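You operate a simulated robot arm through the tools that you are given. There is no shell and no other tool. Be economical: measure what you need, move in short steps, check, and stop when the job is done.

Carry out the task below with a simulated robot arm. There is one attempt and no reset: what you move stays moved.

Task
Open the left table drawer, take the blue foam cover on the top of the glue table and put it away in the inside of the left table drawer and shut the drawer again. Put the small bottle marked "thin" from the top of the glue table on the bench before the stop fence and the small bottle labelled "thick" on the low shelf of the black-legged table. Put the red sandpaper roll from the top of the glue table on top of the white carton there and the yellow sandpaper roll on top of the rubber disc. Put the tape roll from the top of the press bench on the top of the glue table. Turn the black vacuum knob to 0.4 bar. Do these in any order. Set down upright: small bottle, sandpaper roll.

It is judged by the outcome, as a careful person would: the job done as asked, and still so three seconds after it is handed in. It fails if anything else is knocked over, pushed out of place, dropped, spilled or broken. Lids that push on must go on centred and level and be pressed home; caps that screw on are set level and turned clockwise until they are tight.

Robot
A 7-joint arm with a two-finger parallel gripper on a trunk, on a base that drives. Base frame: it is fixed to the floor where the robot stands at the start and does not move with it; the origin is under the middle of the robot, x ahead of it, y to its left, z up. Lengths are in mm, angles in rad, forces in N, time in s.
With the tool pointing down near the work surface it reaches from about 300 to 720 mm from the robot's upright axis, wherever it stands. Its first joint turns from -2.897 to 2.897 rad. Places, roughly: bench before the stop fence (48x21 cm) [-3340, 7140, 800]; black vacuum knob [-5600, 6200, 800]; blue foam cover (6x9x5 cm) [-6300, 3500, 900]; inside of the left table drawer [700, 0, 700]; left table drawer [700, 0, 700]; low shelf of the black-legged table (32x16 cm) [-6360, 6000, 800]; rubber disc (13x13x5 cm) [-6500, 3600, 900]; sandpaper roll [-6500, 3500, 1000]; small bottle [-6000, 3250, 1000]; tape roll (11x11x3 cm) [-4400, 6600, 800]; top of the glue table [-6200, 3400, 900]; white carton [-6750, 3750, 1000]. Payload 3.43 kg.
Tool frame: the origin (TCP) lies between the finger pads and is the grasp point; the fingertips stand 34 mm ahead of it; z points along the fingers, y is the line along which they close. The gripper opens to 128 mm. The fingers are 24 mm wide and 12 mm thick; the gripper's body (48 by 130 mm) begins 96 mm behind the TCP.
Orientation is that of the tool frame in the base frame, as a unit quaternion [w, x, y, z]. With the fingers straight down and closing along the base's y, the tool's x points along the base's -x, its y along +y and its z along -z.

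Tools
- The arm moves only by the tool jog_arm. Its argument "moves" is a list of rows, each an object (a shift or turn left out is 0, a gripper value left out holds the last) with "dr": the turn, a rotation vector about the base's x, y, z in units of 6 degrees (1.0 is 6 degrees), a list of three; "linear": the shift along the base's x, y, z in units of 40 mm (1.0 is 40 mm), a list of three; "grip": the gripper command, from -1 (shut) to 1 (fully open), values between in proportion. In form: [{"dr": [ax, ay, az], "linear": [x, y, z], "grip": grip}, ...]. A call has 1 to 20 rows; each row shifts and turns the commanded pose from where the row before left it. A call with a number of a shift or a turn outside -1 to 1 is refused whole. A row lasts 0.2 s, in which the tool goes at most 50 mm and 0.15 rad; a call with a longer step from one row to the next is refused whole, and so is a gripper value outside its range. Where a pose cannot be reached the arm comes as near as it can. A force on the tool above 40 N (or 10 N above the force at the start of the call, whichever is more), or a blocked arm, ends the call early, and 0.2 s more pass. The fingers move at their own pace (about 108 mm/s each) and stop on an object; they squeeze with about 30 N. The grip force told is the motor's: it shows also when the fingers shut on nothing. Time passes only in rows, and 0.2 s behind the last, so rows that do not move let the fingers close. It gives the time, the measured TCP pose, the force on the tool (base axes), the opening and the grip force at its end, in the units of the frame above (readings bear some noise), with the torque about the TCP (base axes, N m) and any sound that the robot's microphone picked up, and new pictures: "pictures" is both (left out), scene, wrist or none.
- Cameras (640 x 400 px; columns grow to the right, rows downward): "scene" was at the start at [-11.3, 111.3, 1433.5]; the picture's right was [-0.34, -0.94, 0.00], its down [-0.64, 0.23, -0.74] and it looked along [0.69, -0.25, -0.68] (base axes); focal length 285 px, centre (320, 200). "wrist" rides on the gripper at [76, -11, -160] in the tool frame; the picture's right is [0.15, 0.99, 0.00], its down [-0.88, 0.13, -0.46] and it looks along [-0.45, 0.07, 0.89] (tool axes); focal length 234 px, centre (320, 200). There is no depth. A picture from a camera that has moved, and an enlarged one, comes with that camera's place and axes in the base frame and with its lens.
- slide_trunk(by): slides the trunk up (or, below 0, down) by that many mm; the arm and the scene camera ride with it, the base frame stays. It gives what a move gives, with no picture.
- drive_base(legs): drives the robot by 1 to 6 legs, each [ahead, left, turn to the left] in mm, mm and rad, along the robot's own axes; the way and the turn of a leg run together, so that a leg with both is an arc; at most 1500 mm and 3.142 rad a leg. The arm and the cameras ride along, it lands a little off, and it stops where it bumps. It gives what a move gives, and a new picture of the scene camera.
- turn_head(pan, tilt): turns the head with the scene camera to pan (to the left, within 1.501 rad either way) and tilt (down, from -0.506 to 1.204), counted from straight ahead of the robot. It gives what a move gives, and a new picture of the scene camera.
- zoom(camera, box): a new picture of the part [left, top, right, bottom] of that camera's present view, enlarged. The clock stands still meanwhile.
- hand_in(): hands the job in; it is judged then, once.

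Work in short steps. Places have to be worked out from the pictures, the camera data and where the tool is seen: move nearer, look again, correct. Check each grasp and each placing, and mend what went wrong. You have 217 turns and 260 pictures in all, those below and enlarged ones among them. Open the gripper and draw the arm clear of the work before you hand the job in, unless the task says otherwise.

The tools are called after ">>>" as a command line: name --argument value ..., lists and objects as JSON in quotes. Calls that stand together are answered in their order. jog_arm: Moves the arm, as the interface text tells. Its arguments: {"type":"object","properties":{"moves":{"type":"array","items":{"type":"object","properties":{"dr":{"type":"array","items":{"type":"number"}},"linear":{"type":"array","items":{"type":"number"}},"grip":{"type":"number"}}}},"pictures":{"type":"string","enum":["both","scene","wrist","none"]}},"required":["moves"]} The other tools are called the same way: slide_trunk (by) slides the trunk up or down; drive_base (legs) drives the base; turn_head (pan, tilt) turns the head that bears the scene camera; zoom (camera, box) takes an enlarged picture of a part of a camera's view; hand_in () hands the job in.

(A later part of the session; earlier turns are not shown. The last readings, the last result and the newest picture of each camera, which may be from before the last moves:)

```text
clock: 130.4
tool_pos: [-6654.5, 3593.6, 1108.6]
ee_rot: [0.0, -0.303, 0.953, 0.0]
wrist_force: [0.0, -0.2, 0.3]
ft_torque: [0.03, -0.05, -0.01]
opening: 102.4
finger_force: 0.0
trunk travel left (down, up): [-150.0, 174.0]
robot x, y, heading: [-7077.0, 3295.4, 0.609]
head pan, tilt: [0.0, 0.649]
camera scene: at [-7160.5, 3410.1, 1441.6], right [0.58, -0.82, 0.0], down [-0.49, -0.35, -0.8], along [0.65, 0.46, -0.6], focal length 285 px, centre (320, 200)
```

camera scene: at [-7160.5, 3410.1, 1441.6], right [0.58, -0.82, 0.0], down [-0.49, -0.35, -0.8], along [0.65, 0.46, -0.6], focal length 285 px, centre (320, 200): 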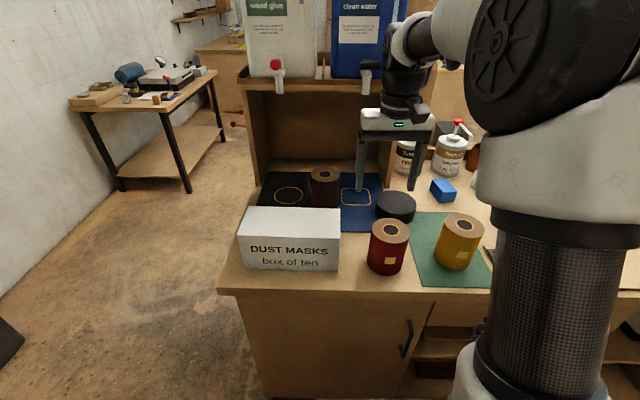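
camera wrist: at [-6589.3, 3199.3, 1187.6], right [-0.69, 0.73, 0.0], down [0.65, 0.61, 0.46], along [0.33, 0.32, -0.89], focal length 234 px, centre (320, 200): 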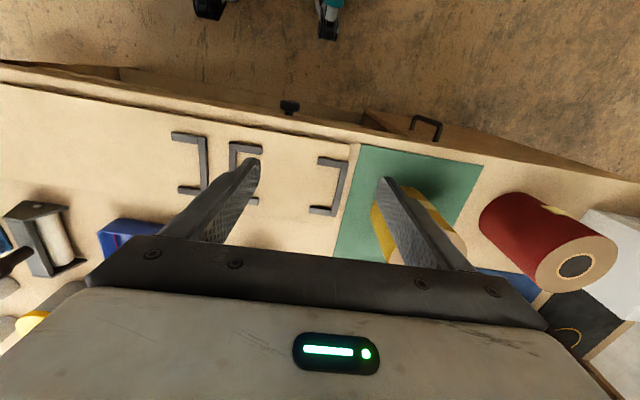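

A fresh zoom from here gives second-view measurements.

>>> zoom --camera "scene" --box '[220, 130, 500, 305]'

```text
2.29 times, centred on (360, 218) of scene
camera zoom: at [-7160.5, 3410.1, 1441.6], right [0.58, -0.82, 0.0], down [-0.49, -0.35, -0.8], along [0.65, 0.46, -0.6], focal length 651 px, centre (229, 160)
```

zoom: 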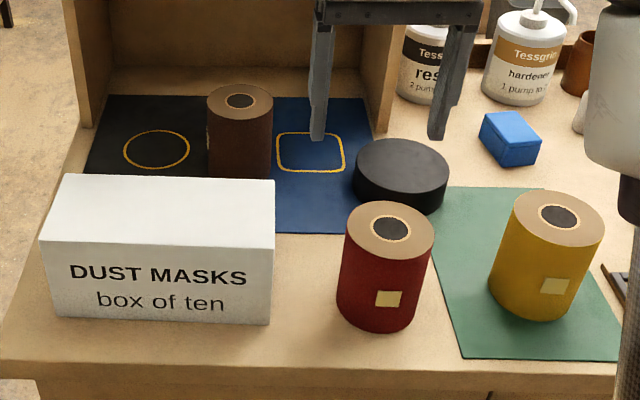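

I hover over the red roll and check with the wrist camera.

>>> jog_arm --moves '[{"linear": [0, -0.8, 0], "grip": 0.85}, {"linear": [0, 0, -0.5]}, {"linear": [0, 0, 0]}]' --pictures "wrist"

```text
clock: 131.2
tool_pos: [-6654.8, 3561.2, 1088.4]
ee_rot: [0.0, -0.302, 0.953, 0.001]
wrist_force: [0.3, 0.8, -0.9]
ft_torque: [0.0, -0.03, 0.01]
opening: 118.4
finger_force: 0.0
trunk travel left (down, up): [-150.0, 174.0]
robot x, y, heading: [-7076.0, 3299.2, 0.611]
head pan, tilt: [0.0, 0.649]
camera wrist: at [-6708.4, 3507.2, 1248.0], right [-0.69, 0.72, 0.0], down [0.65, 0.61, 0.46], along [0.33, 0.32, -0.89], focal length 234 px, centre (320, 200)
```

wrist: 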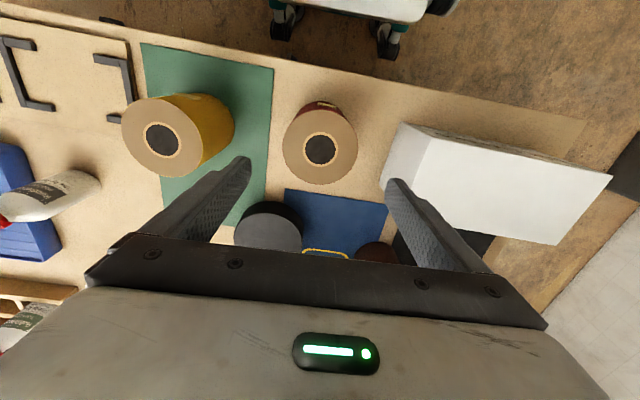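

The red roll is exactly below the TCP. I descend to z≈945 and close.

>>> jog_arm --moves '[{"linear": [0, 0, -0.9]}, {"linear": [0, 0, -0.9]}, {"linear": [0, 0, -0.9]}, {"linear": [0, 0, -0.87]}, {}, {"grip": -1}, {"grip": -1}, {"grip": -1}]' --pictures "wrist"

```text
clock: 133.0
tool_pos: [-6654.6, 3560.7, 945.5]
ee_rot: [0.0, -0.303, 0.953, 0.001]
wrist_force: [0.4, 1.3, 0.1]
ft_torque: [0.02, -0.1, 0.05]
opening: 89.4
finger_force: 30.0
trunk travel left (down, up): [-150.0, 174.0]
robot x, y, heading: [-7074.7, 3297.7, 0.615]
head pan, tilt: [0.0, 0.649]
camera wrist: at [-6708.1, 3506.5, 1104.9], right [-0.69, 0.72, 0.0], down [0.65, 0.61, 0.46], along [0.33, 0.32, -0.89], focal length 234 px, centre (320, 200)
```

wrist: 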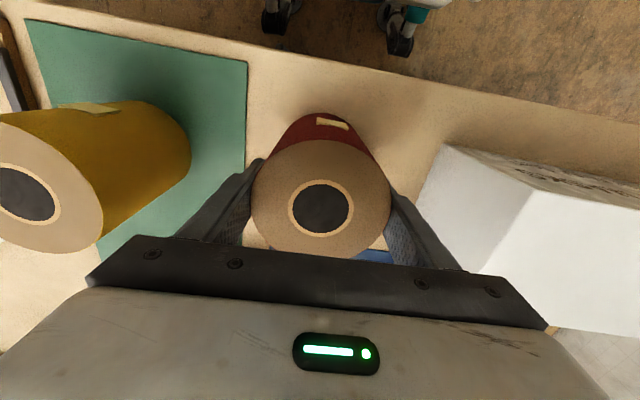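

Gripped (89 mm). I lift and carry it over the carton's centre.

>>> jog_arm --moves '[{"linear": [0, 0, 0.9]}, {"linear": [0, 0, 0.9]}, {"linear": [0, 0, 0.9]}, {"linear": [0, 0, 0.9]}, {"linear": [-0.485, 0.875, 0]}, {"linear": [-0.485, 0.875, 0]}, {"linear": [-0.485, 0.875, 0]}, {"linear": [-0.485, 0.875, 0]}, {"linear": [-0.485, 0.875, 0]}, {"linear": [-0.485, 0.875, 0]}, {}]' --pictures "both"

```text
clock: 135.4
tool_pos: [-6770.9, 3770.1, 1088.6]
ee_rot: [-0.002, -0.303, 0.953, 0.001]
wrist_force: [0.2, 0.3, -5.8]
ft_torque: [0.01, -0.09, -0.01]
opening: 89.8
finger_force: 30.0
trunk travel left (down, up): [-150.0, 174.0]
robot x, y, heading: [-7077.4, 3298.6, 0.614]
head pan, tilt: [0.0, 0.649]
camera scene: at [-7160.4, 3410.6, 1441.5], right [0.58, -0.82, 0.0], down [-0.49, -0.35, -0.8], along [0.65, 0.46, -0.6], focal length 285 px, centre (320, 200)
camera wrist: at [-6824.7, 3716.9, 1248.9], right [-0.69, 0.72, 0.0], down [0.65, 0.61, 0.45], along [0.33, 0.31, -0.89], focal length 234 px, centre (320, 200)
```

scene: 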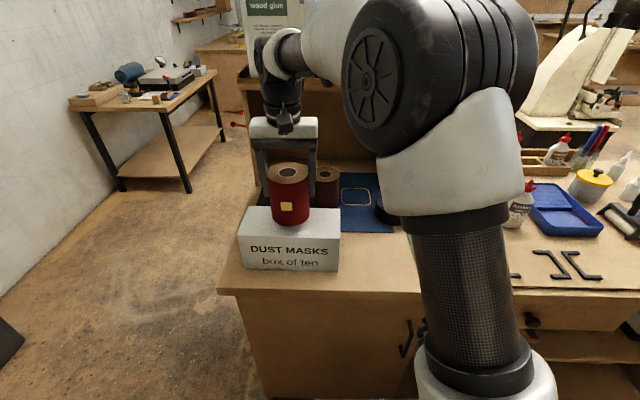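
wrist: 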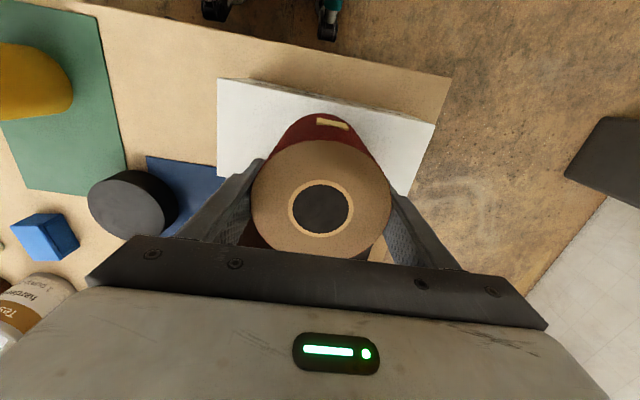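

Centred on the carton. I lower gently toward contact.

>>> jog_arm --moves '[{"linear": [0, 0, -0.3]}, {"linear": [0, 0, -0.1]}, {"linear": [0, 0, -0.1]}, {}]' --pictures "none"

>>> zoom --camera "scene" --box '[220, 130, 380, 290]'

```text
clock: 136.4
tool_pos: [-6771.8, 3770.7, 1070.5]
ee_rot: [0.0, -0.303, 0.953, 0.001]
wrist_force: [0.1, -0.2, -4.4]
ft_torque: [0.0, 0.0, -0.01]
opening: 89.1
finger_force: 29.5
trunk travel left (down, up): [-150.0, 174.0]
robot x, y, heading: [-7082.1, 3296.4, 0.618]
head pan, tilt: [0.0, 0.649]
```

```text
2.50 times, centred on (300, 210) of scene
camera zoom: at [-7160.3, 3410.4, 1441.6], right [0.58, -0.82, 0.0], down [-0.49, -0.35, -0.8], along [0.65, 0.46, -0.6], focal length 712 px, centre (370, 175)
```

zoom: 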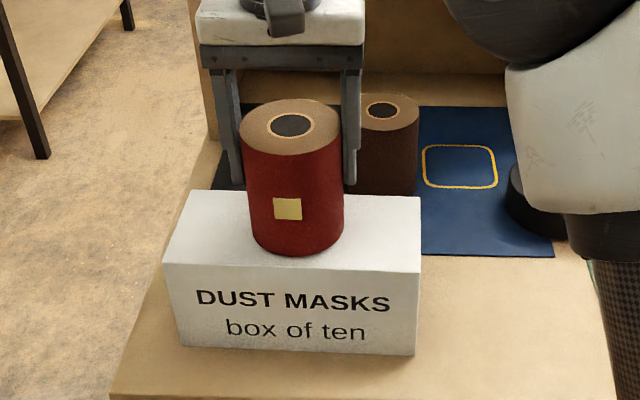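

I continue lowering in tiny steps, watching the vertical force.

>>> jog_arm --moves '[{"linear": [0, 0, -0.08]}, {"linear": [0, 0, -0.08]}, {}]' --pictures "none"

>>> jog_arm --moves '[{"linear": [0, 0, -0.06]}, {"linear": [0, 0, -0.06]}, {}]' --pictures "none"

```text
clock: 137.2
tool_pos: [-6770.7, 3770.7, 1066.4]
ee_rot: [0.001, -0.302, 0.953, 0.002]
wrist_force: [0.6, -0.8, 12.8]
ft_torque: [-0.78, 0.01, -0.02]
opening: 89.6
finger_force: 30.1
trunk travel left (down, up): [-150.0, 174.0]
robot x, y, heading: [-7077.3, 3301.4, 0.618]
head pan, tilt: [0.0, 0.649]
```

```text
clock: 138.0
tool_pos: [-6770.2, 3770.2, 1059.9]
ee_rot: [0.001, -0.302, 0.953, 0.002]
wrist_force: [1.4, 0.3, 29.0]
ft_torque: [-0.87, -0.61, 0.14]
opening: 89.7
finger_force: 29.7
trunk travel left (down, up): [-150.0, 174.0]
robot x, y, heading: [-7078.4, 3298.1, 0.607]
head pan, tilt: [0.0, 0.649]
```

In contact (29 N). I ease up a little, open and lift clear.

>>> jog_arm --moves '[{"linear": [0, 0, 0.1]}, {"grip": 0.85}, {"grip": 0.85}, {"grip": 0.85}, {"linear": [0, 0, 0.8]}, {"linear": [0, 0, 0.9]}, {"linear": [0, 0, 0.9]}, {"linear": [0, 0, 0.8]}]' --pictures "wrist"

```text
clock: 139.8
tool_pos: [-6772.5, 3771.4, 1199.3]
ee_rot: [-0.001, -0.303, 0.953, 0.001]
wrist_force: [-0.7, -0.4, 0.8]
ft_torque: [0.02, -0.01, -0.03]
opening: 118.4
finger_force: 0.1
trunk travel left (down, up): [-150.0, 174.0]
robot x, y, heading: [-7077.5, 3296.0, 0.614]
head pan, tilt: [0.0, 0.649]
camera wrist: at [-6825.5, 3717.3, 1359.1], right [-0.69, 0.72, 0.0], down [0.65, 0.61, 0.46], along [0.33, 0.32, -0.89], focal length 234 px, centre (320, 200)
```

wrist: 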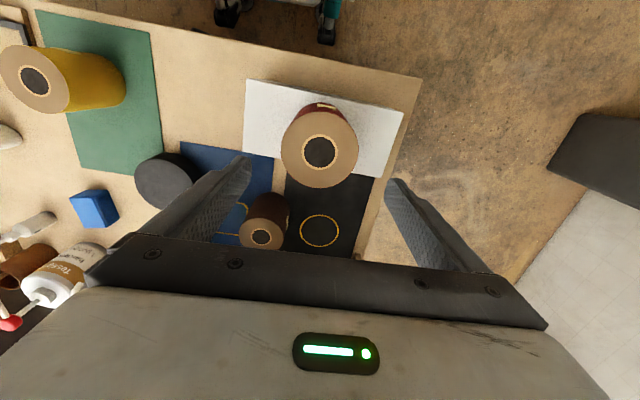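

Red roll stands upright on the carton. Next I move above the yellow roll.

>>> jog_arm --moves '[{"linear": [0.53, -0.8, 0]}, {"linear": [0.53, -0.8, 0]}, {"linear": [0.53, -0.8, 0]}, {"linear": [0.53, -0.8, 0]}, {"linear": [0.53, -0.8, 0]}, {"linear": [0.53, -0.8, -0.4]}, {"linear": [0.53, -0.8, -0.4]}, {"linear": [0.53, -0.8, -0.5]}, {"linear": [0.53, -0.8, -0.5]}, {"linear": [0.53, -0.8, -0.5]}, {"linear": [0.53, -0.8, -0.5]}, {}]' --pictures "wrist"

```text
clock: 142.4
tool_pos: [-6536.4, 3419.5, 1086.3]
ee_rot: [-0.001, -0.302, 0.953, 0.0]
wrist_force: [0.5, 0.4, 0.8]
ft_torque: [0.03, 0.01, 0.02]
opening: 118.3
finger_force: 0.1
trunk travel left (down, up): [-150.0, 174.0]
robot x, y, heading: [-7078.8, 3297.8, 0.618]
head pan, tilt: [0.0, 0.649]
camera wrist: at [-6590.4, 3364.6, 1245.9], right [-0.69, 0.72, 0.0], down [0.64, 0.61, 0.46], along [0.33, 0.32, -0.89], focal length 234 px, centre (320, 200)
```

wrist: 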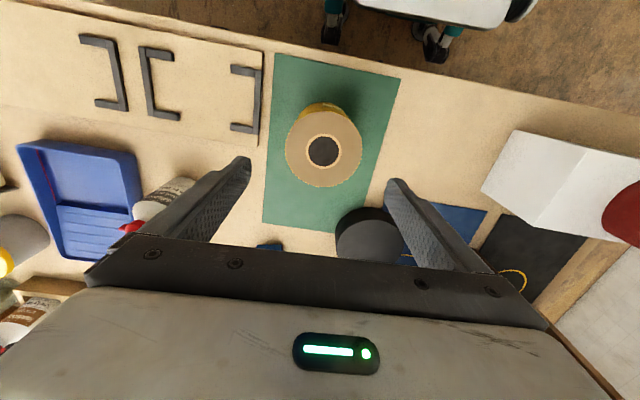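

Centred over the yellow roll; descend and grip.

>>> jog_arm --moves '[{"linear": [-0.06, 0, -0.9]}, {"linear": [0, 0, -0.9]}, {"linear": [0, 0, -0.9]}, {"linear": [0, 0, -0.83]}, {}, {"grip": -1}, {"grip": -1}, {"grip": -1}, {"linear": [0, 0, 0.5]}, {"linear": [0, 0, 0.8]}, {"linear": [0, 0, 0.8]}]' --pictures "wrist"

```text
clock: 144.8
tool_pos: [-6540.0, 3418.9, 1030.3]
ee_rot: [-0.001, -0.302, 0.953, 0.001]
wrist_force: [0.0, 0.6, -5.4]
ft_torque: [0.02, 0.01, 0.04]
opening: 89.2
finger_force: 30.4
trunk travel left (down, up): [-150.0, 174.0]
robot x, y, heading: [-7074.2, 3295.9, 0.616]
head pan, tilt: [0.0, 0.649]
camera wrist: at [-6592.7, 3365.0, 1189.3], right [-0.69, 0.72, 0.0], down [0.65, 0.61, 0.46], along [0.33, 0.32, -0.89], focal length 234 px, centre (320, 200)
```

wrist: 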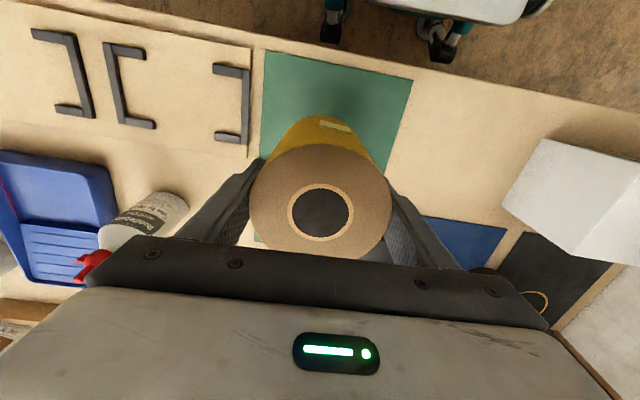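

Holding it. I carry it over the disc at about [-6479,3605] and check.

>>> jog_arm --moves '[{"linear": [0.305, 0.93, 0.1]}, {"linear": [0.305, 0.93, 0.1]}, {"linear": [0.305, 0.93, 0]}, {"linear": [0.305, 0.93, 0]}, {"linear": [0.305, 0.93, 0]}, {}]' --pictures "wrist"

>>> zoom --camera "scene" --box '[270, 90, 510, 240]'

```text
clock: 146.2
tool_pos: [-6479.4, 3606.8, 1038.8]
ee_rot: [-0.001, -0.301, 0.954, 0.0]
wrist_force: [1.1, 0.2, -6.0]
ft_torque: [-0.02, 0.03, -0.03]
opening: 89.2
finger_force: 30.0
trunk travel left (down, up): [-150.0, 174.0]
robot x, y, heading: [-7077.3, 3299.9, 0.615]
head pan, tilt: [0.0, 0.649]
camera wrist: at [-6532.6, 3552.6, 1197.3], right [-0.69, 0.72, 0.0], down [0.65, 0.61, 0.45], along [0.33, 0.31, -0.89], focal length 234 px, centre (320, 200)
```

wrist: 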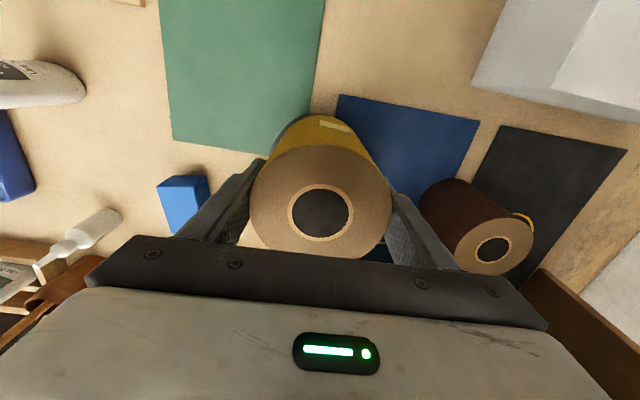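

```text
2.67 times, centred on (390, 165) of scene
camera zoom: at [-7160.0, 3410.5, 1441.6], right [0.58, -0.82, 0.0], down [-0.49, -0.35, -0.8], along [0.65, 0.46, -0.61], focal length 759 px, centre (133, 293)
```

zoom: 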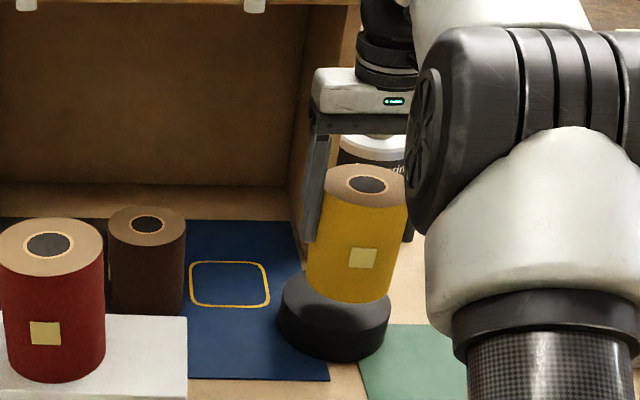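

The roll sits somewhat near on the disc, so I shift it about 20 mm ahead, lower close to contact and recheck.

>>> jog_arm --moves '[{"linear": [0.475, 0.175, 0]}, {"linear": [0, 0, -0.5]}, {"linear": [0, 0, -0.2]}, {}]' --pictures "none"

>>> zoom --camera "scene" --box '[350, 120, 450, 220]'

```text
clock: 147.2
tool_pos: [-6460.5, 3611.7, 1009.9]
ee_rot: [0.0, -0.302, 0.953, 0.001]
wrist_force: [0.5, -0.1, -5.7]
ft_torque: [-0.03, -0.04, 0.01]
opening: 89.1
finger_force: 29.9
trunk travel left (down, up): [-150.0, 174.0]
robot x, y, heading: [-7078.3, 3297.1, 0.614]
head pan, tilt: [0.0, 0.649]
```

```text
4.00 times, centred on (400, 170) of scene
camera zoom: at [-7160.1, 3410.3, 1441.6], right [0.58, -0.82, 0.0], down [-0.49, -0.35, -0.8], along [0.65, 0.46, -0.6], focal length 1138 px, centre (0, 320)
```

zoom: 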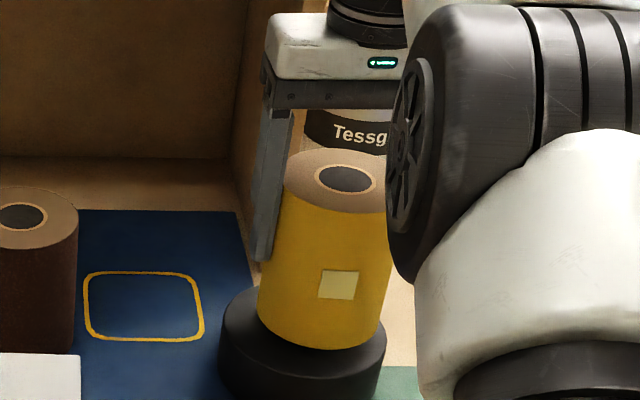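

>>> zoom --camera "scene" --box '[395, 180, 455, 240]'

```text
6.67 times, centred on (425, 210) of scene
camera zoom: at [-7160.1, 3410.3, 1441.6], right [0.58, -0.82, 0.0], down [-0.49, -0.35, -0.8], along [0.65, 0.46, -0.6], focal length 1898 px, centre (-380, 133)
```

zoom: 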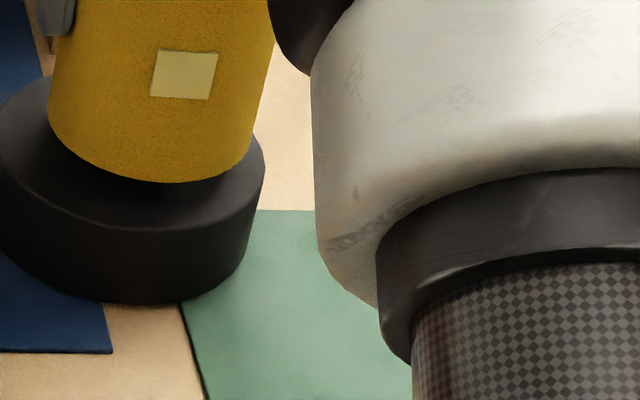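

Comparing rims, the roll should go about 16 mm further ahead and 4 mm left. I shift and recheck.

>>> jog_arm --moves '[{"linear": [0.26, 0.32, 0]}, {"linear": [0, 0, -0.3]}, {}]' --pictures "none"

>>> zoom --camera "scene" --box '[370, 150, 460, 240]'

```text
clock: 148.0
tool_pos: [-6449.3, 3625.0, 997.8]
ee_rot: [0.0, -0.303, 0.953, 0.001]
wrist_force: [0.5, 0.7, -6.2]
ft_torque: [-0.01, -0.01, -0.01]
opening: 89.3
finger_force: 30.1
trunk travel left (down, up): [-150.0, 174.0]
robot x, y, heading: [-7076.9, 3297.7, 0.618]
head pan, tilt: [0.0, 0.649]
```

```text
4.44 times, centred on (415, 195) of scene
camera zoom: at [-7160.1, 3410.3, 1441.6], right [0.58, -0.82, 0.0], down [-0.49, -0.35, -0.8], along [0.65, 0.46, -0.6], focal length 1265 px, centre (-102, 222)
```

zoom: 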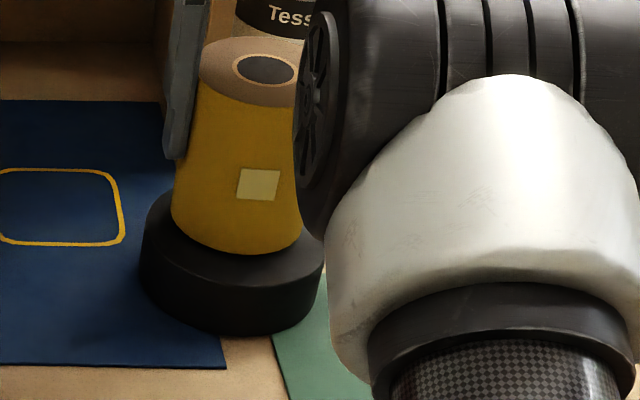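

Well centred now. I lower slowly to contact.

>>> jog_arm --moves '[{"linear": [-0.03, 0.05, -0.1]}, {"linear": [0, 0, -0.1]}, {}]' --pictures "none"

>>> jog_arm --moves '[{"linear": [0, 0, -0.08]}, {"linear": [0, 0, -0.08]}, {}]' --pictures "none"

```text
clock: 148.8
tool_pos: [-6450.7, 3626.5, 991.1]
ee_rot: [0.0, -0.302, 0.953, 0.001]
wrist_force: [1.3, 0.2, 1.2]
ft_torque: [-0.24, -0.05, 0.06]
opening: 89.4
finger_force: 29.8
trunk travel left (down, up): [-150.0, 174.0]
robot x, y, heading: [-7079.0, 3298.5, 0.613]
head pan, tilt: [0.0, 0.649]
```

```text
clock: 149.6
tool_pos: [-6451.3, 3627.4, 987.4]
ee_rot: [0.003, -0.303, 0.953, 0.001]
wrist_force: [4.4, 2.0, 27.8]
ft_torque: [-0.16, -0.29, 0.43]
opening: 89.5
finger_force: 29.6
trunk travel left (down, up): [-150.0, 174.0]
robot x, y, heading: [-7081.4, 3295.9, 0.616]
head pan, tilt: [0.0, 0.649]
```

Contact at about 991 (27.8 N). I ease up, release and rise.

>>> jog_arm --moves '[{"linear": [0, 0, 0.07]}, {"grip": 0.85}, {"grip": 0.85}, {"grip": 0.85}, {"linear": [0, 0, 0.8]}, {"linear": [0, 0, 0.9]}, {"linear": [0, 0, 0.9]}, {"linear": [-0.4, -0.4, 0.8]}, {"linear": [-0.8, -0.5, 0]}, {"linear": [-0.8, -0.5, 0]}]' --pictures "both"

```text
clock: 151.8
tool_pos: [-6481.0, 3593.3, 1132.1]
ee_rot: [-0.001, -0.302, 0.953, 0.0]
wrist_force: [-0.8, 0.3, 0.3]
ft_torque: [-0.02, -0.02, 0.01]
opening: 118.6
finger_force: 0.1
out of reach, approached as far as the arm can: row 6, 7, 8, 9, 10
trunk travel left (down, up): [-150.0, 174.0]
robot x, y, heading: [-7076.6, 3296.7, 0.613]
head pan, tilt: [0.0, 0.649]
camera scene: at [-7160.4, 3410.1, 1441.6], right [0.58, -0.82, 0.0], down [-0.49, -0.35, -0.8], along [0.65, 0.46, -0.6], focal length 285 px, centre (320, 200)
camera wrist: at [-6533.4, 3539.1, 1290.9], right [-0.69, 0.72, 0.0], down [0.65, 0.61, 0.45], along [0.33, 0.31, -0.89], focal length 234 px, centre (320, 200)
```

scene: 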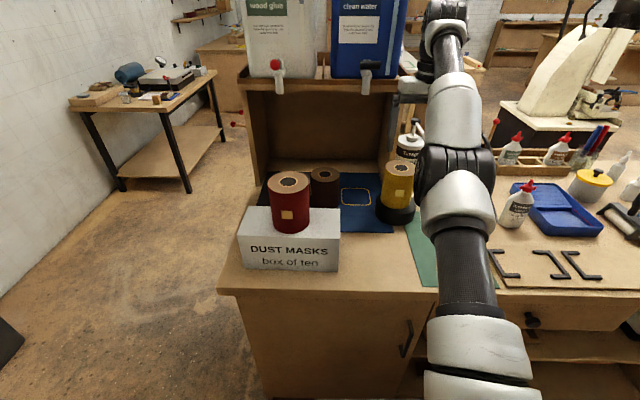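
wrist: 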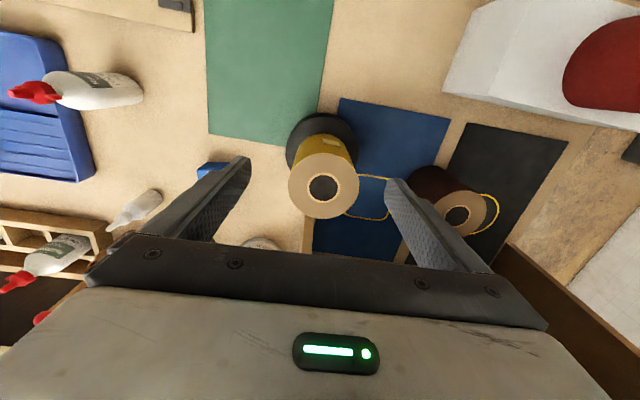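

Both rolls are placed well. I retract the arm, then shift the base right and slightly ahead so that the foam cover is straight in front.

>>> jog_arm --moves '[{"linear": [-0.82, -0.57, 0]}, {"linear": [-0.82, -0.57, 0]}, {"linear": [-0.82, -0.57, 0]}, {"linear": [-0.82, -0.57, 0]}]' --pictures "none"

>>> drive_base --legs '[[0, -272, 0], [35, 0, 0]]'

>>> zoom --camera "scene" --box '[240, 60, 440, 185]'

```text
clock: 152.8
tool_pos: [-6481.3, 3590.6, 1135.4]
ee_rot: [-0.001, -0.303, 0.953, 0.0]
wrist_force: [0.3, -0.4, -0.2]
ft_torque: [0.0, 0.0, -0.01]
opening: 118.6
finger_force: 0.2
out of reach, approached as far as the arm can: row 1, 2, 3, 4
trunk travel left (down, up): [-150.0, 174.0]
robot x, y, heading: [-7077.2, 3298.3, 0.616]
head pan, tilt: [0.0, 0.649]
```

```text
clock: 156.5
tool_pos: [-6294.7, 3387.5, 1135.1]
ee_rot: [0.0, -0.303, 0.953, 0.0]
wrist_force: [0.5, 0.1, 1.0]
ft_torque: [0.0, -0.06, 0.01]
opening: 118.2
finger_force: 0.0
trunk travel left (down, up): [-150.0, 174.0]
robot x, y, heading: [-6891.5, 3097.0, 0.617]
head pan, tilt: [0.0, 0.649]
camera scene: at [-6974.4, 3206.5, 1441.6], right [0.58, -0.82, 0.0], down [-0.49, -0.35, -0.8], along [0.65, 0.46, -0.6], focal length 285 px, centre (320, 200)
```

scene: 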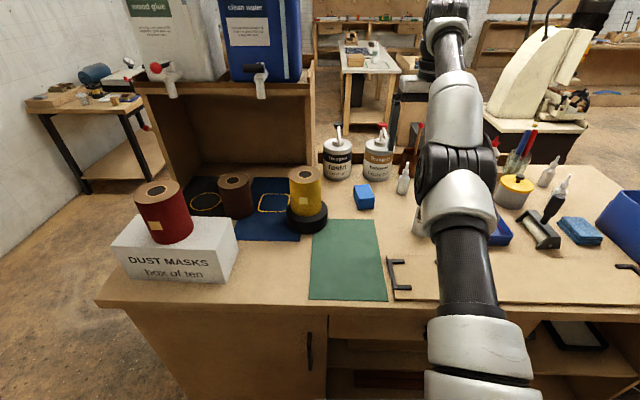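

```text
3.20 times, centred on (340, 122) of scene
camera zoom: at [-6974.4, 3206.5, 1441.6], right [0.58, -0.82, 0.0], down [-0.49, -0.35, -0.8], along [0.65, 0.46, -0.6], focal length 911 px, centre (256, 448)
```

zoom: 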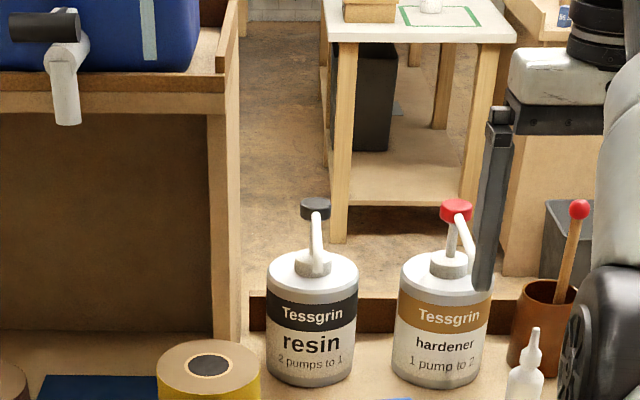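

The arm got stuck in a stretched pose. I try to bring it back with a step down and back.

>>> jog_arm --moves '[{"linear": [0, 0, -0.5]}, {"linear": [0, 0, -0.5]}, {"linear": [-0.4, -0.28, -0.3]}, {"linear": [-0.4, -0.28, 0]}, {}]' --pictures "scene"

```text
clock: 157.7
tool_pos: [-6280.3, 3387.3, 1103.3]
ee_rot: [-0.002, -0.303, 0.953, 0.001]
wrist_force: [-0.3, 0.5, -0.2]
ft_torque: [0.01, -0.02, 0.02]
opening: 118.5
finger_force: 0.0
out of reach, approached as far as the arm can: row 1, 2, 3, 4
trunk travel left (down, up): [-150.0, 174.0]
robot x, y, heading: [-6893.2, 3097.1, 0.616]
head pan, tilt: [0.0, 0.649]
camera scene: at [-6974.4, 3206.5, 1441.6], right [0.58, -0.82, 0.0], down [-0.49, -0.35, -0.8], along [0.65, 0.46, -0.6], focal length 285 px, centre (320, 200)
```

scene: 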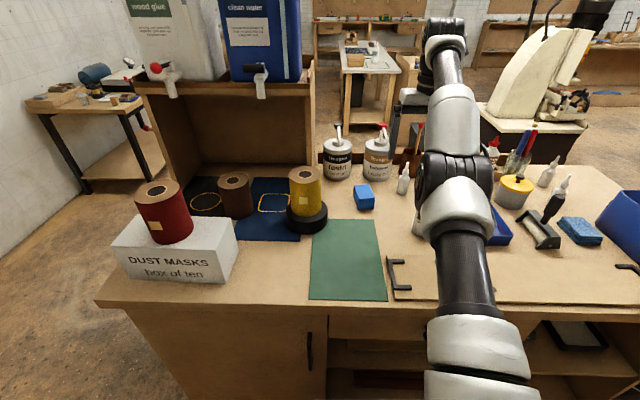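

I try a diagonal retreat (sideways and back), with trunk still.

>>> jog_arm --moves '[{"linear": [-0.9, 0.3, 0]}, {"linear": [-0.9, 0.3, 0]}, {"linear": [-0.9, 0.0, 0]}, {"linear": [-0.9, 0, 0]}, {"linear": [-0.9, 0, 0]}, {"linear": [-0.9, -0.3, 0]}, {}]' --pictures "none"

```text
clock: 159.3
tool_pos: [-6327.5, 3448.0, 1131.6]
ee_rot: [-0.002, -0.302, 0.953, 0.001]
wrist_force: [-0.2, -0.9, 0.4]
ft_torque: [-0.01, -0.01, 0.0]
opening: 118.4
finger_force: 0.0
out of reach, approached as far as the arm can: row 1, 2, 3, 4, 5, 6
trunk travel left (down, up): [-150.0, 174.0]
robot x, y, heading: [-6895.9, 3096.9, 0.615]
head pan, tilt: [0.0, 0.649]
```

Still stretched. I try lowering straight down about 90 mm, which has free air below, so that the elbow may bend.

>>> jog_arm --moves '[{"linear": [0, 0, -0.8]}, {"linear": [0, 0, -0.8]}, {"linear": [0, 0, -0.8]}, {}]' --pictures "scene"

```text
clock: 160.3
tool_pos: [-6299.9, 3464.0, 1047.8]
ee_rot: [-0.004, -0.302, 0.953, 0.001]
wrist_force: [0.3, -0.3, -0.6]
ft_torque: [-0.01, 0.04, 0.03]
opening: 118.5
finger_force: 0.1
out of reach, approached as far as the arm can: row 1, 2, 3
trunk travel left (down, up): [-150.0, 174.0]
robot x, y, heading: [-6888.6, 3093.7, 0.614]
head pan, tilt: [0.0, 0.649]
camera scene: at [-6974.3, 3206.6, 1441.6], right [0.58, -0.82, 0.0], down [-0.49, -0.35, -0.8], along [0.65, 0.46, -0.6], focal length 285 px, centre (320, 200)
```

scene: 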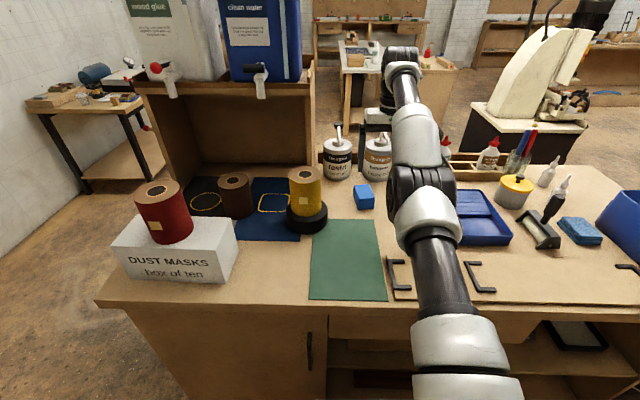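

I try a long retract command in one call to pull the arm out of its straight configuration.

>>> jog_arm --moves '[{"linear": [-0.82, -0.57, 0]}, {"linear": [-0.82, -0.57, 0]}, {"linear": [-0.82, -0.57, 0]}, {"linear": [-0.82, -0.57, 0]}, {"linear": [-0.82, -0.57, 0]}, {"linear": [-0.82, -0.57, 0]}, {}, {}]' --pictures "none"

```text
clock: 162.1
tool_pos: [-6310.0, 3446.1, 1098.6]
ee_rot: [-0.004, -0.303, 0.953, 0.0]
wrist_force: [-0.3, 0.2, 0.8]
ft_torque: [-0.01, -0.03, 0.02]
opening: 118.3
finger_force: 0.0
out of reach, approached as far as the arm can: row 1, 2, 3, 4, 5, 6
trunk travel left (down, up): [-150.0, 174.0]
robot x, y, heading: [-6893.5, 3097.3, 0.614]
head pan, tilt: [0.0, 0.649]
```

Near a straight elbow, tiny retreats need large joint changes, so I try very small retreat steps.

>>> jog_arm --moves '[{}, {"linear": [-0.02, -0.014, 0]}, {"linear": [-0.02, -0.014, 0]}, {"linear": [-0.03, -0.02, 0]}, {"linear": [-0.04, -0.028, 0]}, {"linear": [-0.05, -0.035, 0]}, {"linear": [-0.08, -0.055, 0]}, {"linear": [-0.1, -0.07, 0]}, {"linear": [-0.15, -0.1, 0]}, {"linear": [-0.2, -0.14, 0]}, {"linear": [-0.3, -0.2, 0]}, {"linear": [-0.4, -0.28, 0]}, {}]' --pictures "none"

```text
clock: 164.9
tool_pos: [-6313.8, 3440.8, 1116.4]
ee_rot: [-0.002, -0.302, 0.953, 0.001]
wrist_force: [-0.2, 0.1, -0.5]
ft_torque: [-0.01, 0.02, 0.0]
opening: 118.6
finger_force: 0.1
out of reach, approached as far as the arm can: row 4, 6, 7, 8, 9, 10, 11, 12
trunk travel left (down, up): [-150.0, 174.0]
robot x, y, heading: [-6893.8, 3096.0, 0.614]
head pan, tilt: [0.0, 0.649]
```

I use a tool tilt (tip toward the robot), which couples into the elbow bend, together with a small retreat.

>>> jog_arm --moves '[{"dr": [-0.57, 0.82, 0], "linear": [0, 0, 0]}, {"dr": [-0.57, 0.82, 0], "linear": [-0.1, -0.07, 0]}, {"dr": [-0.57, 0.82, 0], "linear": [-0.2, -0.14, 0]}, {"dr": [-0.57, 0.82, 0], "linear": [-0.2, -0.14, 0]}, {"dr": [-0.57, 0.82, 0], "linear": [-0.2, -0.14, 0]}, {}]' --pictures "none"

```text
clock: 166.3
tool_pos: [-6364.2, 3410.7, 1076.1]
ee_rot: [-0.148, -0.298, 0.942, -0.046]
wrist_force: [-0.3, 0.2, 0.1]
ft_torque: [-0.04, 0.0, -0.03]
opening: 118.4
finger_force: 0.1
out of reach, approached as far as the arm can: row 1, 2, 3, 4, 5
trunk travel left (down, up): [-150.0, 174.0]
robot x, y, heading: [-6890.9, 3095.0, 0.613]
head pan, tilt: [0.0, 0.649]
```

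>>> jog_arm --moves '[{"dr": [-0.57, 0.82, 0], "linear": [-0.5, -0.35, 0]}, {"dr": [-0.57, 0.82, 0], "linear": [-0.5, -0.35, 0]}, {"dr": [-0.57, 0.82, 0], "linear": [-0.5, -0.35, 0]}, {"dr": [-0.57, 0.82, 0], "linear": [-0.5, -0.35, 0]}, {"dr": [-0.57, 0.82, 0], "linear": [-0.5, -0.35, 0]}, {"dr": [-0.57, 0.82, 0], "linear": [-0.5, -0.35, 0]}, {}, {}]' --pictures "scene"

```text
clock: 168.1
tool_pos: [-6403.3, 3381.9, 1087.2]
ee_rot: [-0.212, -0.293, 0.93, -0.065]
wrist_force: [-0.2, -0.4, 0.3]
ft_torque: [0.03, 0.0, -0.01]
opening: 118.2
finger_force: 0.0
out of reach, approached as far as the arm can: row 1, 2, 3, 4, 5, 6
trunk travel left (down, up): [-150.0, 174.0]
robot x, y, heading: [-6888.2, 3096.8, 0.616]
head pan, tilt: [0.0, 0.649]
camera scene: at [-6974.4, 3206.5, 1441.6], right [0.58, -0.82, 0.0], down [-0.49, -0.35, -0.8], along [0.65, 0.46, -0.6], focal length 285 px, centre (320, 200)
```

scene: 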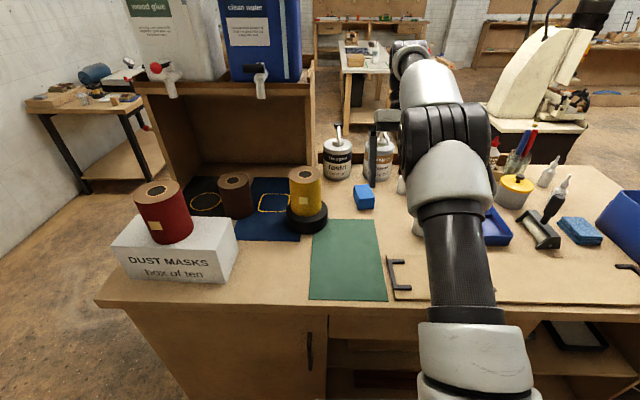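

>>> jog_arm --moves '[{"linear": [-0.3, -0.2, 0]}, {"linear": [-0.5, -0.35, 0]}, {"linear": [-0.5, -0.35, 0]}, {"linear": [-0.5, -0.35, 0]}, {}]' --pictures "none"

```text
clock: 169.3
tool_pos: [-6473.7, 3330.4, 1086.8]
ee_rot: [-0.212, -0.292, 0.93, -0.065]
wrist_force: [0.0, 0.3, 0.4]
ft_torque: [0.0, 0.0, -0.01]
opening: 118.3
finger_force: 0.0
trunk travel left (down, up): [-150.0, 174.0]
robot x, y, heading: [-6893.8, 3096.4, 0.613]
head pan, tilt: [0.0, 0.649]
```

Freed. I restore the tool to vertical and zoom on the foam cover.

>>> jog_arm --moves '[{"dr": [0.57, -0.82, 0], "grip": 1}, {"dr": [0.57, -0.82, 0]}, {"dr": [0.57, -0.82, 0]}, {"dr": [0.57, -0.82, 0]}, {}]' --pictures "wrist"

>>> zoom --camera "scene" --box '[325, 165, 405, 215]'

```text
clock: 170.5
tool_pos: [-6473.3, 3331.5, 1087.2]
ee_rot: [-0.014, -0.3, 0.954, -0.003]
wrist_force: [-0.9, -0.2, 0.4]
ft_torque: [-0.02, 0.01, -0.02]
opening: 128.0
finger_force: 0.1
trunk travel left (down, up): [-150.0, 174.0]
robot x, y, heading: [-6891.1, 3094.5, 0.617]
head pan, tilt: [0.0, 0.649]
camera wrist: at [-6523.4, 3279.5, 1249.0], right [-0.69, 0.73, 0.01], down [0.66, 0.62, 0.43], along [0.31, 0.3, -0.9], focal length 234 px, centre (320, 200)
```

wrist: 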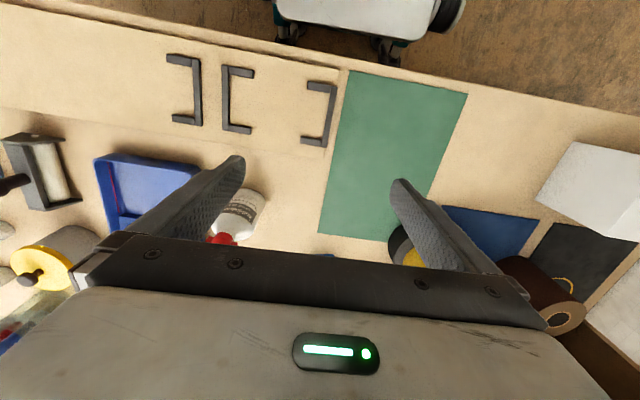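

```text
8.00 times, centred on (365, 190) of scene
camera zoom: at [-6974.5, 3206.4, 1441.6], right [0.58, -0.82, 0.0], down [-0.49, -0.35, -0.8], along [0.65, 0.46, -0.6], focal length 2277 px, centre (-40, 280)
```

zoom: 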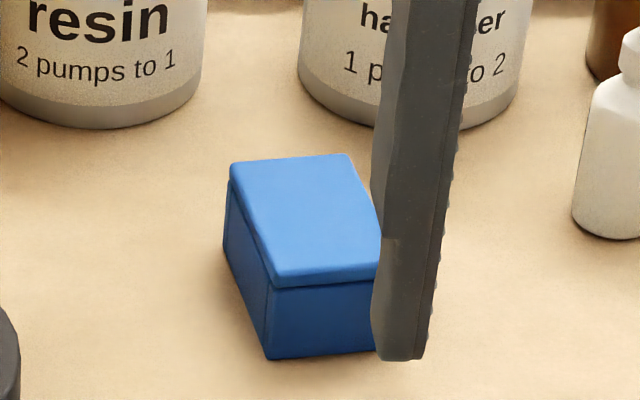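

The foam's long axis points about along my forward direction, so I'll grip across its 60 mm width. It is at about 745 mm ahead, so I tilt the tool outward ~34° to gain reach.

>>> jog_arm --moves '[{"dr": [0.57, -0.82, 0], "linear": [0.458, 0.52, -0.15]}, {"dr": [0.57, -0.82, 0], "linear": [0.458, 0.52, -0.15]}, {"dr": [0.57, -0.82, 0], "linear": [0.458, 0.52, -0.15]}, {"dr": [0.57, -0.82, 0], "linear": [0.458, 0.52, -0.15]}, {"dr": [0.57, -0.82, 0], "linear": [0.458, 0.52, -0.15]}, {"dr": [0.57, -0.82, 0], "linear": [0.458, 0.52, -0.15], "grip": 0.6}, {}]' --pictures "both"

```text
clock: 172.1
tool_pos: [-6364.3, 3456.3, 1050.9]
ee_rot: [0.281, -0.287, 0.911, 0.089]
wrist_force: [0.2, 0.5, -0.5]
ft_torque: [0.0, 0.02, -0.02]
opening: 102.4
finger_force: 0.2
trunk travel left (down, up): [-150.0, 174.0]
robot x, y, heading: [-6889.8, 3097.0, 0.618]
head pan, tilt: [0.0, 0.649]
camera scene: at [-6974.3, 3206.6, 1441.6], right [0.58, -0.82, 0.0], down [-0.49, -0.35, -0.8], along [0.65, 0.46, -0.6], focal length 285 px, centre (320, 200)
camera wrist: at [-6480.3, 3358.2, 1140.1], right [-0.67, 0.74, -0.08], down [0.31, 0.38, 0.87], along [0.68, 0.56, -0.48], focal length 234 px, centre (320, 200)
```

scene: 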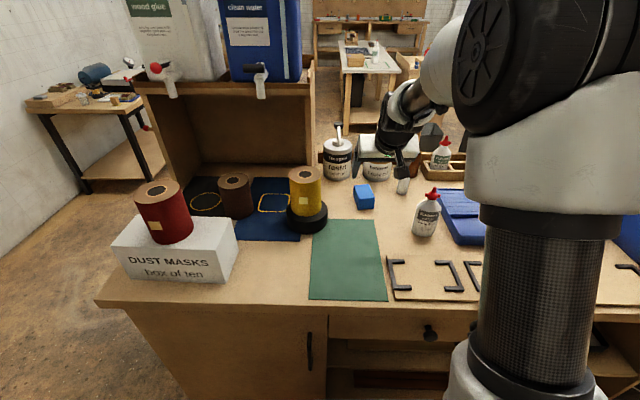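
wrist: 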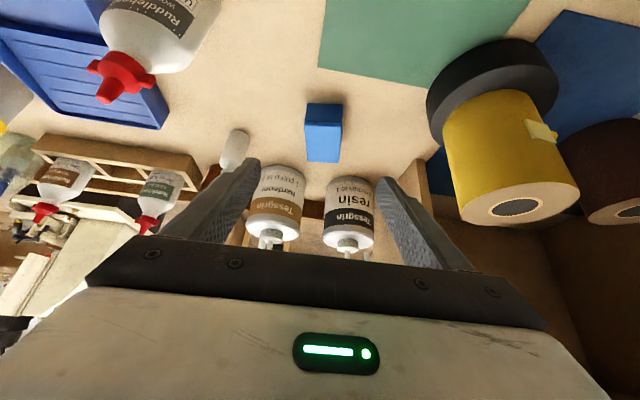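

Foam top centre ≈ [-6273,3524,905]. I advance along the tool axis to just above the table around the foam.

>>> jog_arm --moves '[{"linear": [0.42, 0.3, -0.72], "grip": 0.45}, {"linear": [0.42, 0.3, -0.72]}, {"linear": [0.42, 0.3, -0.72]}, {"linear": [0.42, 0.3, -0.6]}, {}]' --pictures "wrist"

```text
clock: 173.3
tool_pos: [-6297.5, 3504.2, 940.9]
ee_rot: [0.281, -0.287, 0.912, 0.089]
wrist_force: [-0.5, 1.3, 0.8]
ft_torque: [-0.02, 0.02, 0.01]
opening: 92.8
finger_force: 0.2
trunk travel left (down, up): [-150.0, 174.0]
robot x, y, heading: [-6889.3, 3092.3, 0.614]
head pan, tilt: [0.0, 0.649]
camera wrist: at [-6412.8, 3406.5, 1029.6], right [-0.67, 0.74, -0.08], down [0.31, 0.38, 0.87], along [0.68, 0.56, -0.48], focal length 234 px, centre (320, 200)
```

wrist: 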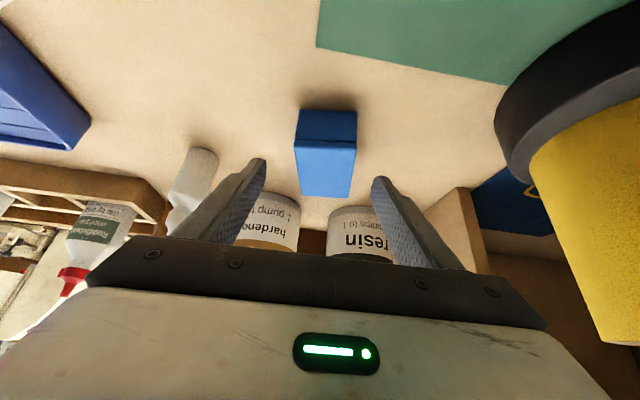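

>>> jog_arm --moves '[{"linear": [0.22, 0.16, -0.4]}, {"linear": [0.22, 0.16, -0.4]}, {}, {"grip": -1}, {"grip": -1}, {"grip": -1}, {"grip": -1}]' --pictures "wrist"

```text
clock: 174.9
tool_pos: [-6279.4, 3517.0, 909.2]
ee_rot: [0.281, -0.287, 0.911, 0.089]
wrist_force: [0.8, 0.2, -0.7]
ft_torque: [0.02, 0.01, 0.01]
opening: 50.6
finger_force: 29.9
trunk travel left (down, up): [-150.0, 174.0]
robot x, y, heading: [-6888.5, 3092.3, 0.614]
head pan, tilt: [0.0, 0.649]
camera wrist: at [-6395.6, 3418.8, 997.9], right [-0.67, 0.74, -0.08], down [0.31, 0.38, 0.87], along [0.68, 0.56, -0.48], focal length 234 px, centre (320, 200)
```

wrist: 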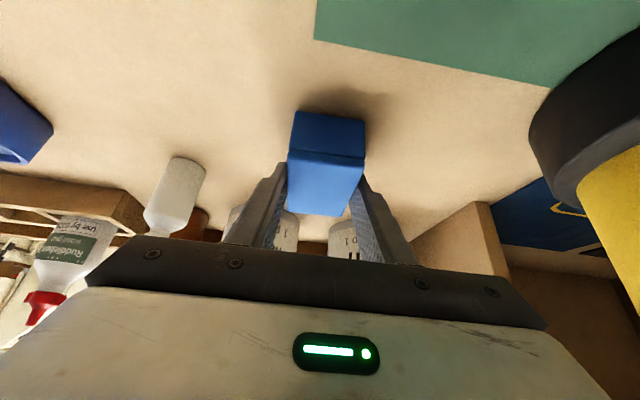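

Gripped at 50.6 mm. I lift it back along the approach and check.

>>> jog_arm --moves '[{"linear": [-0.1, -0.07, 0.5]}, {"linear": [-0.42, -0.3, 0.72]}, {"linear": [-0.42, -0.3, 0.72]}, {"linear": [-0.42, -0.3, 0.72]}, {"linear": [-0.42, -0.3, 0.72]}, {"linear": [-0.5, -0.35, 0.5]}, {"linear": [-0.6, -0.4, 0.5]}, {"linear": [-0.6, -0.4, 0.3]}]' --pictures "both"

```text
clock: 176.7
tool_pos: [-6418.3, 3418.4, 1097.3]
ee_rot: [0.281, -0.288, 0.911, 0.088]
wrist_force: [0.7, -0.2, 0.0]
ft_torque: [0.0, 0.01, 0.03]
opening: 50.4
finger_force: 30.0
trunk travel left (down, up): [-150.0, 174.0]
robot x, y, heading: [-6891.7, 3096.1, 0.615]
head pan, tilt: [0.0, 0.649]
camera scene: at [-6974.3, 3206.5, 1441.6], right [0.58, -0.82, 0.0], down [-0.49, -0.35, -0.8], along [0.65, 0.46, -0.6], focal length 285 px, centre (320, 200)
camera wrist: at [-6535.4, 3320.9, 1185.9], right [-0.67, 0.74, -0.08], down [0.31, 0.38, 0.87], along [0.68, 0.56, -0.48], focal length 234 px, centre (320, 200)
```

scene: 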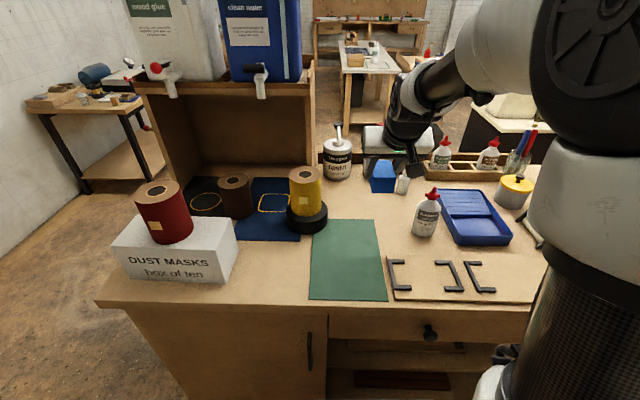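
wrist: 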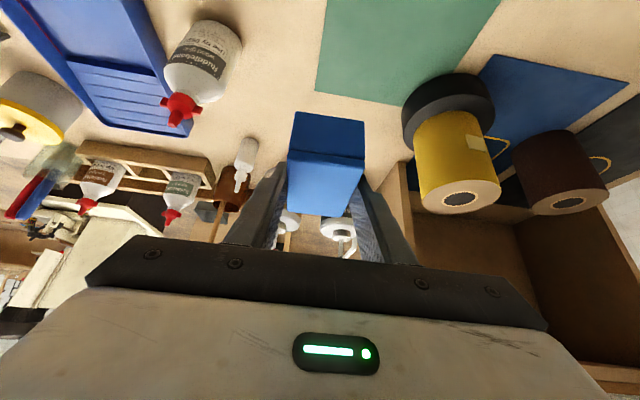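

Foam in hand. I bring the tool vertical and drive back toward the gap along the known waypoints.

>>> jog_arm --moves '[{"dr": [-0.57, 0.82, 0], "linear": [-0.1, -0.07, 0.2]}, {"dr": [-0.57, 0.82, 0], "linear": [-0.1, -0.07, 0.2]}, {"dr": [-0.57, 0.82, 0], "linear": [-0.1, -0.07, 0.2]}, {"dr": [-0.57, 0.82, 0], "linear": [-0.1, -0.07, 0]}, {"dr": [-0.57, 0.82, 0], "linear": [-0.1, -0.07, 0]}, {"dr": [-0.4, 0.57, 0]}]' --pictures "none"

>>> drive_base --legs '[[-394, -1063, 0], [0, 0, -0.232], [756, -481, 0], [1135, -70, 0]]'

```text
clock: 178.1
tool_pos: [-6439.0, 3406.6, 1120.5]
ee_rot: [0.0, -0.301, 0.954, 0.001]
wrist_force: [-0.4, -0.1, -0.2]
ft_torque: [0.01, 0.02, 0.0]
opening: 50.3
finger_force: 30.0
trunk travel left (down, up): [-150.0, 174.0]
robot x, y, heading: [-6889.3, 3093.1, 0.613]
head pan, tilt: [0.0, 0.649]
```

```text
clock: 199.5
tool_pos: [-4143.7, 2422.9, 1121.7]
ee_rot: [0.002, -0.197, 0.98, 0.002]
wrist_force: [0.2, -0.6, 0.1]
ft_torque: [0.01, -0.01, -0.02]
opening: 50.5
finger_force: 30.3
trunk travel left (down, up): [-150.0, 174.0]
robot x, y, heading: [-4654.3, 2215.7, 0.393]
head pan, tilt: [0.0, 0.649]
camera scene: at [-4709.1, 2343.5, 1441.6], right [0.39, -0.92, 0.0], down [-0.56, -0.24, -0.8], along [0.73, 0.31, -0.6], focal length 285 px, centre (320, 200)
```

scene: 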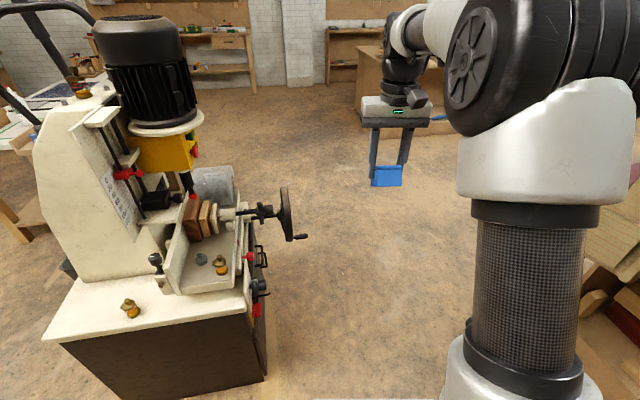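

Lined up with the gap; I keep a little to the right of the machine's handwheel and drive through, then on toward the drawer side.

>>> drive_base --legs '[[100, -75, 0], [1320, -15, 0], [353, -428, 0]]'

```text
clock: 211.4
tool_pos: [-2298.4, 2646.5, 1121.6]
ee_rot: [0.002, -0.198, 0.98, 0.001]
wrist_force: [-0.4, -0.4, -0.8]
ft_torque: [0.02, -0.02, 0.01]
opening: 50.6
finger_force: 29.6
trunk travel left (down, up): [-150.0, 174.0]
robot x, y, heading: [-2806.1, 2437.9, 0.402]
head pan, tilt: [0.0, 0.649]
camera scene: at [-2863.3, 2564.4, 1441.6], right [0.39, -0.92, 0.0], down [-0.56, -0.24, -0.8], along [0.73, 0.31, -0.6], focal length 285 px, centre (320, 200)
```

scene: 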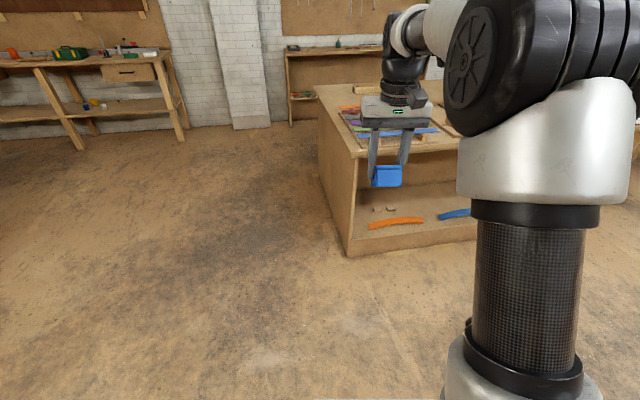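

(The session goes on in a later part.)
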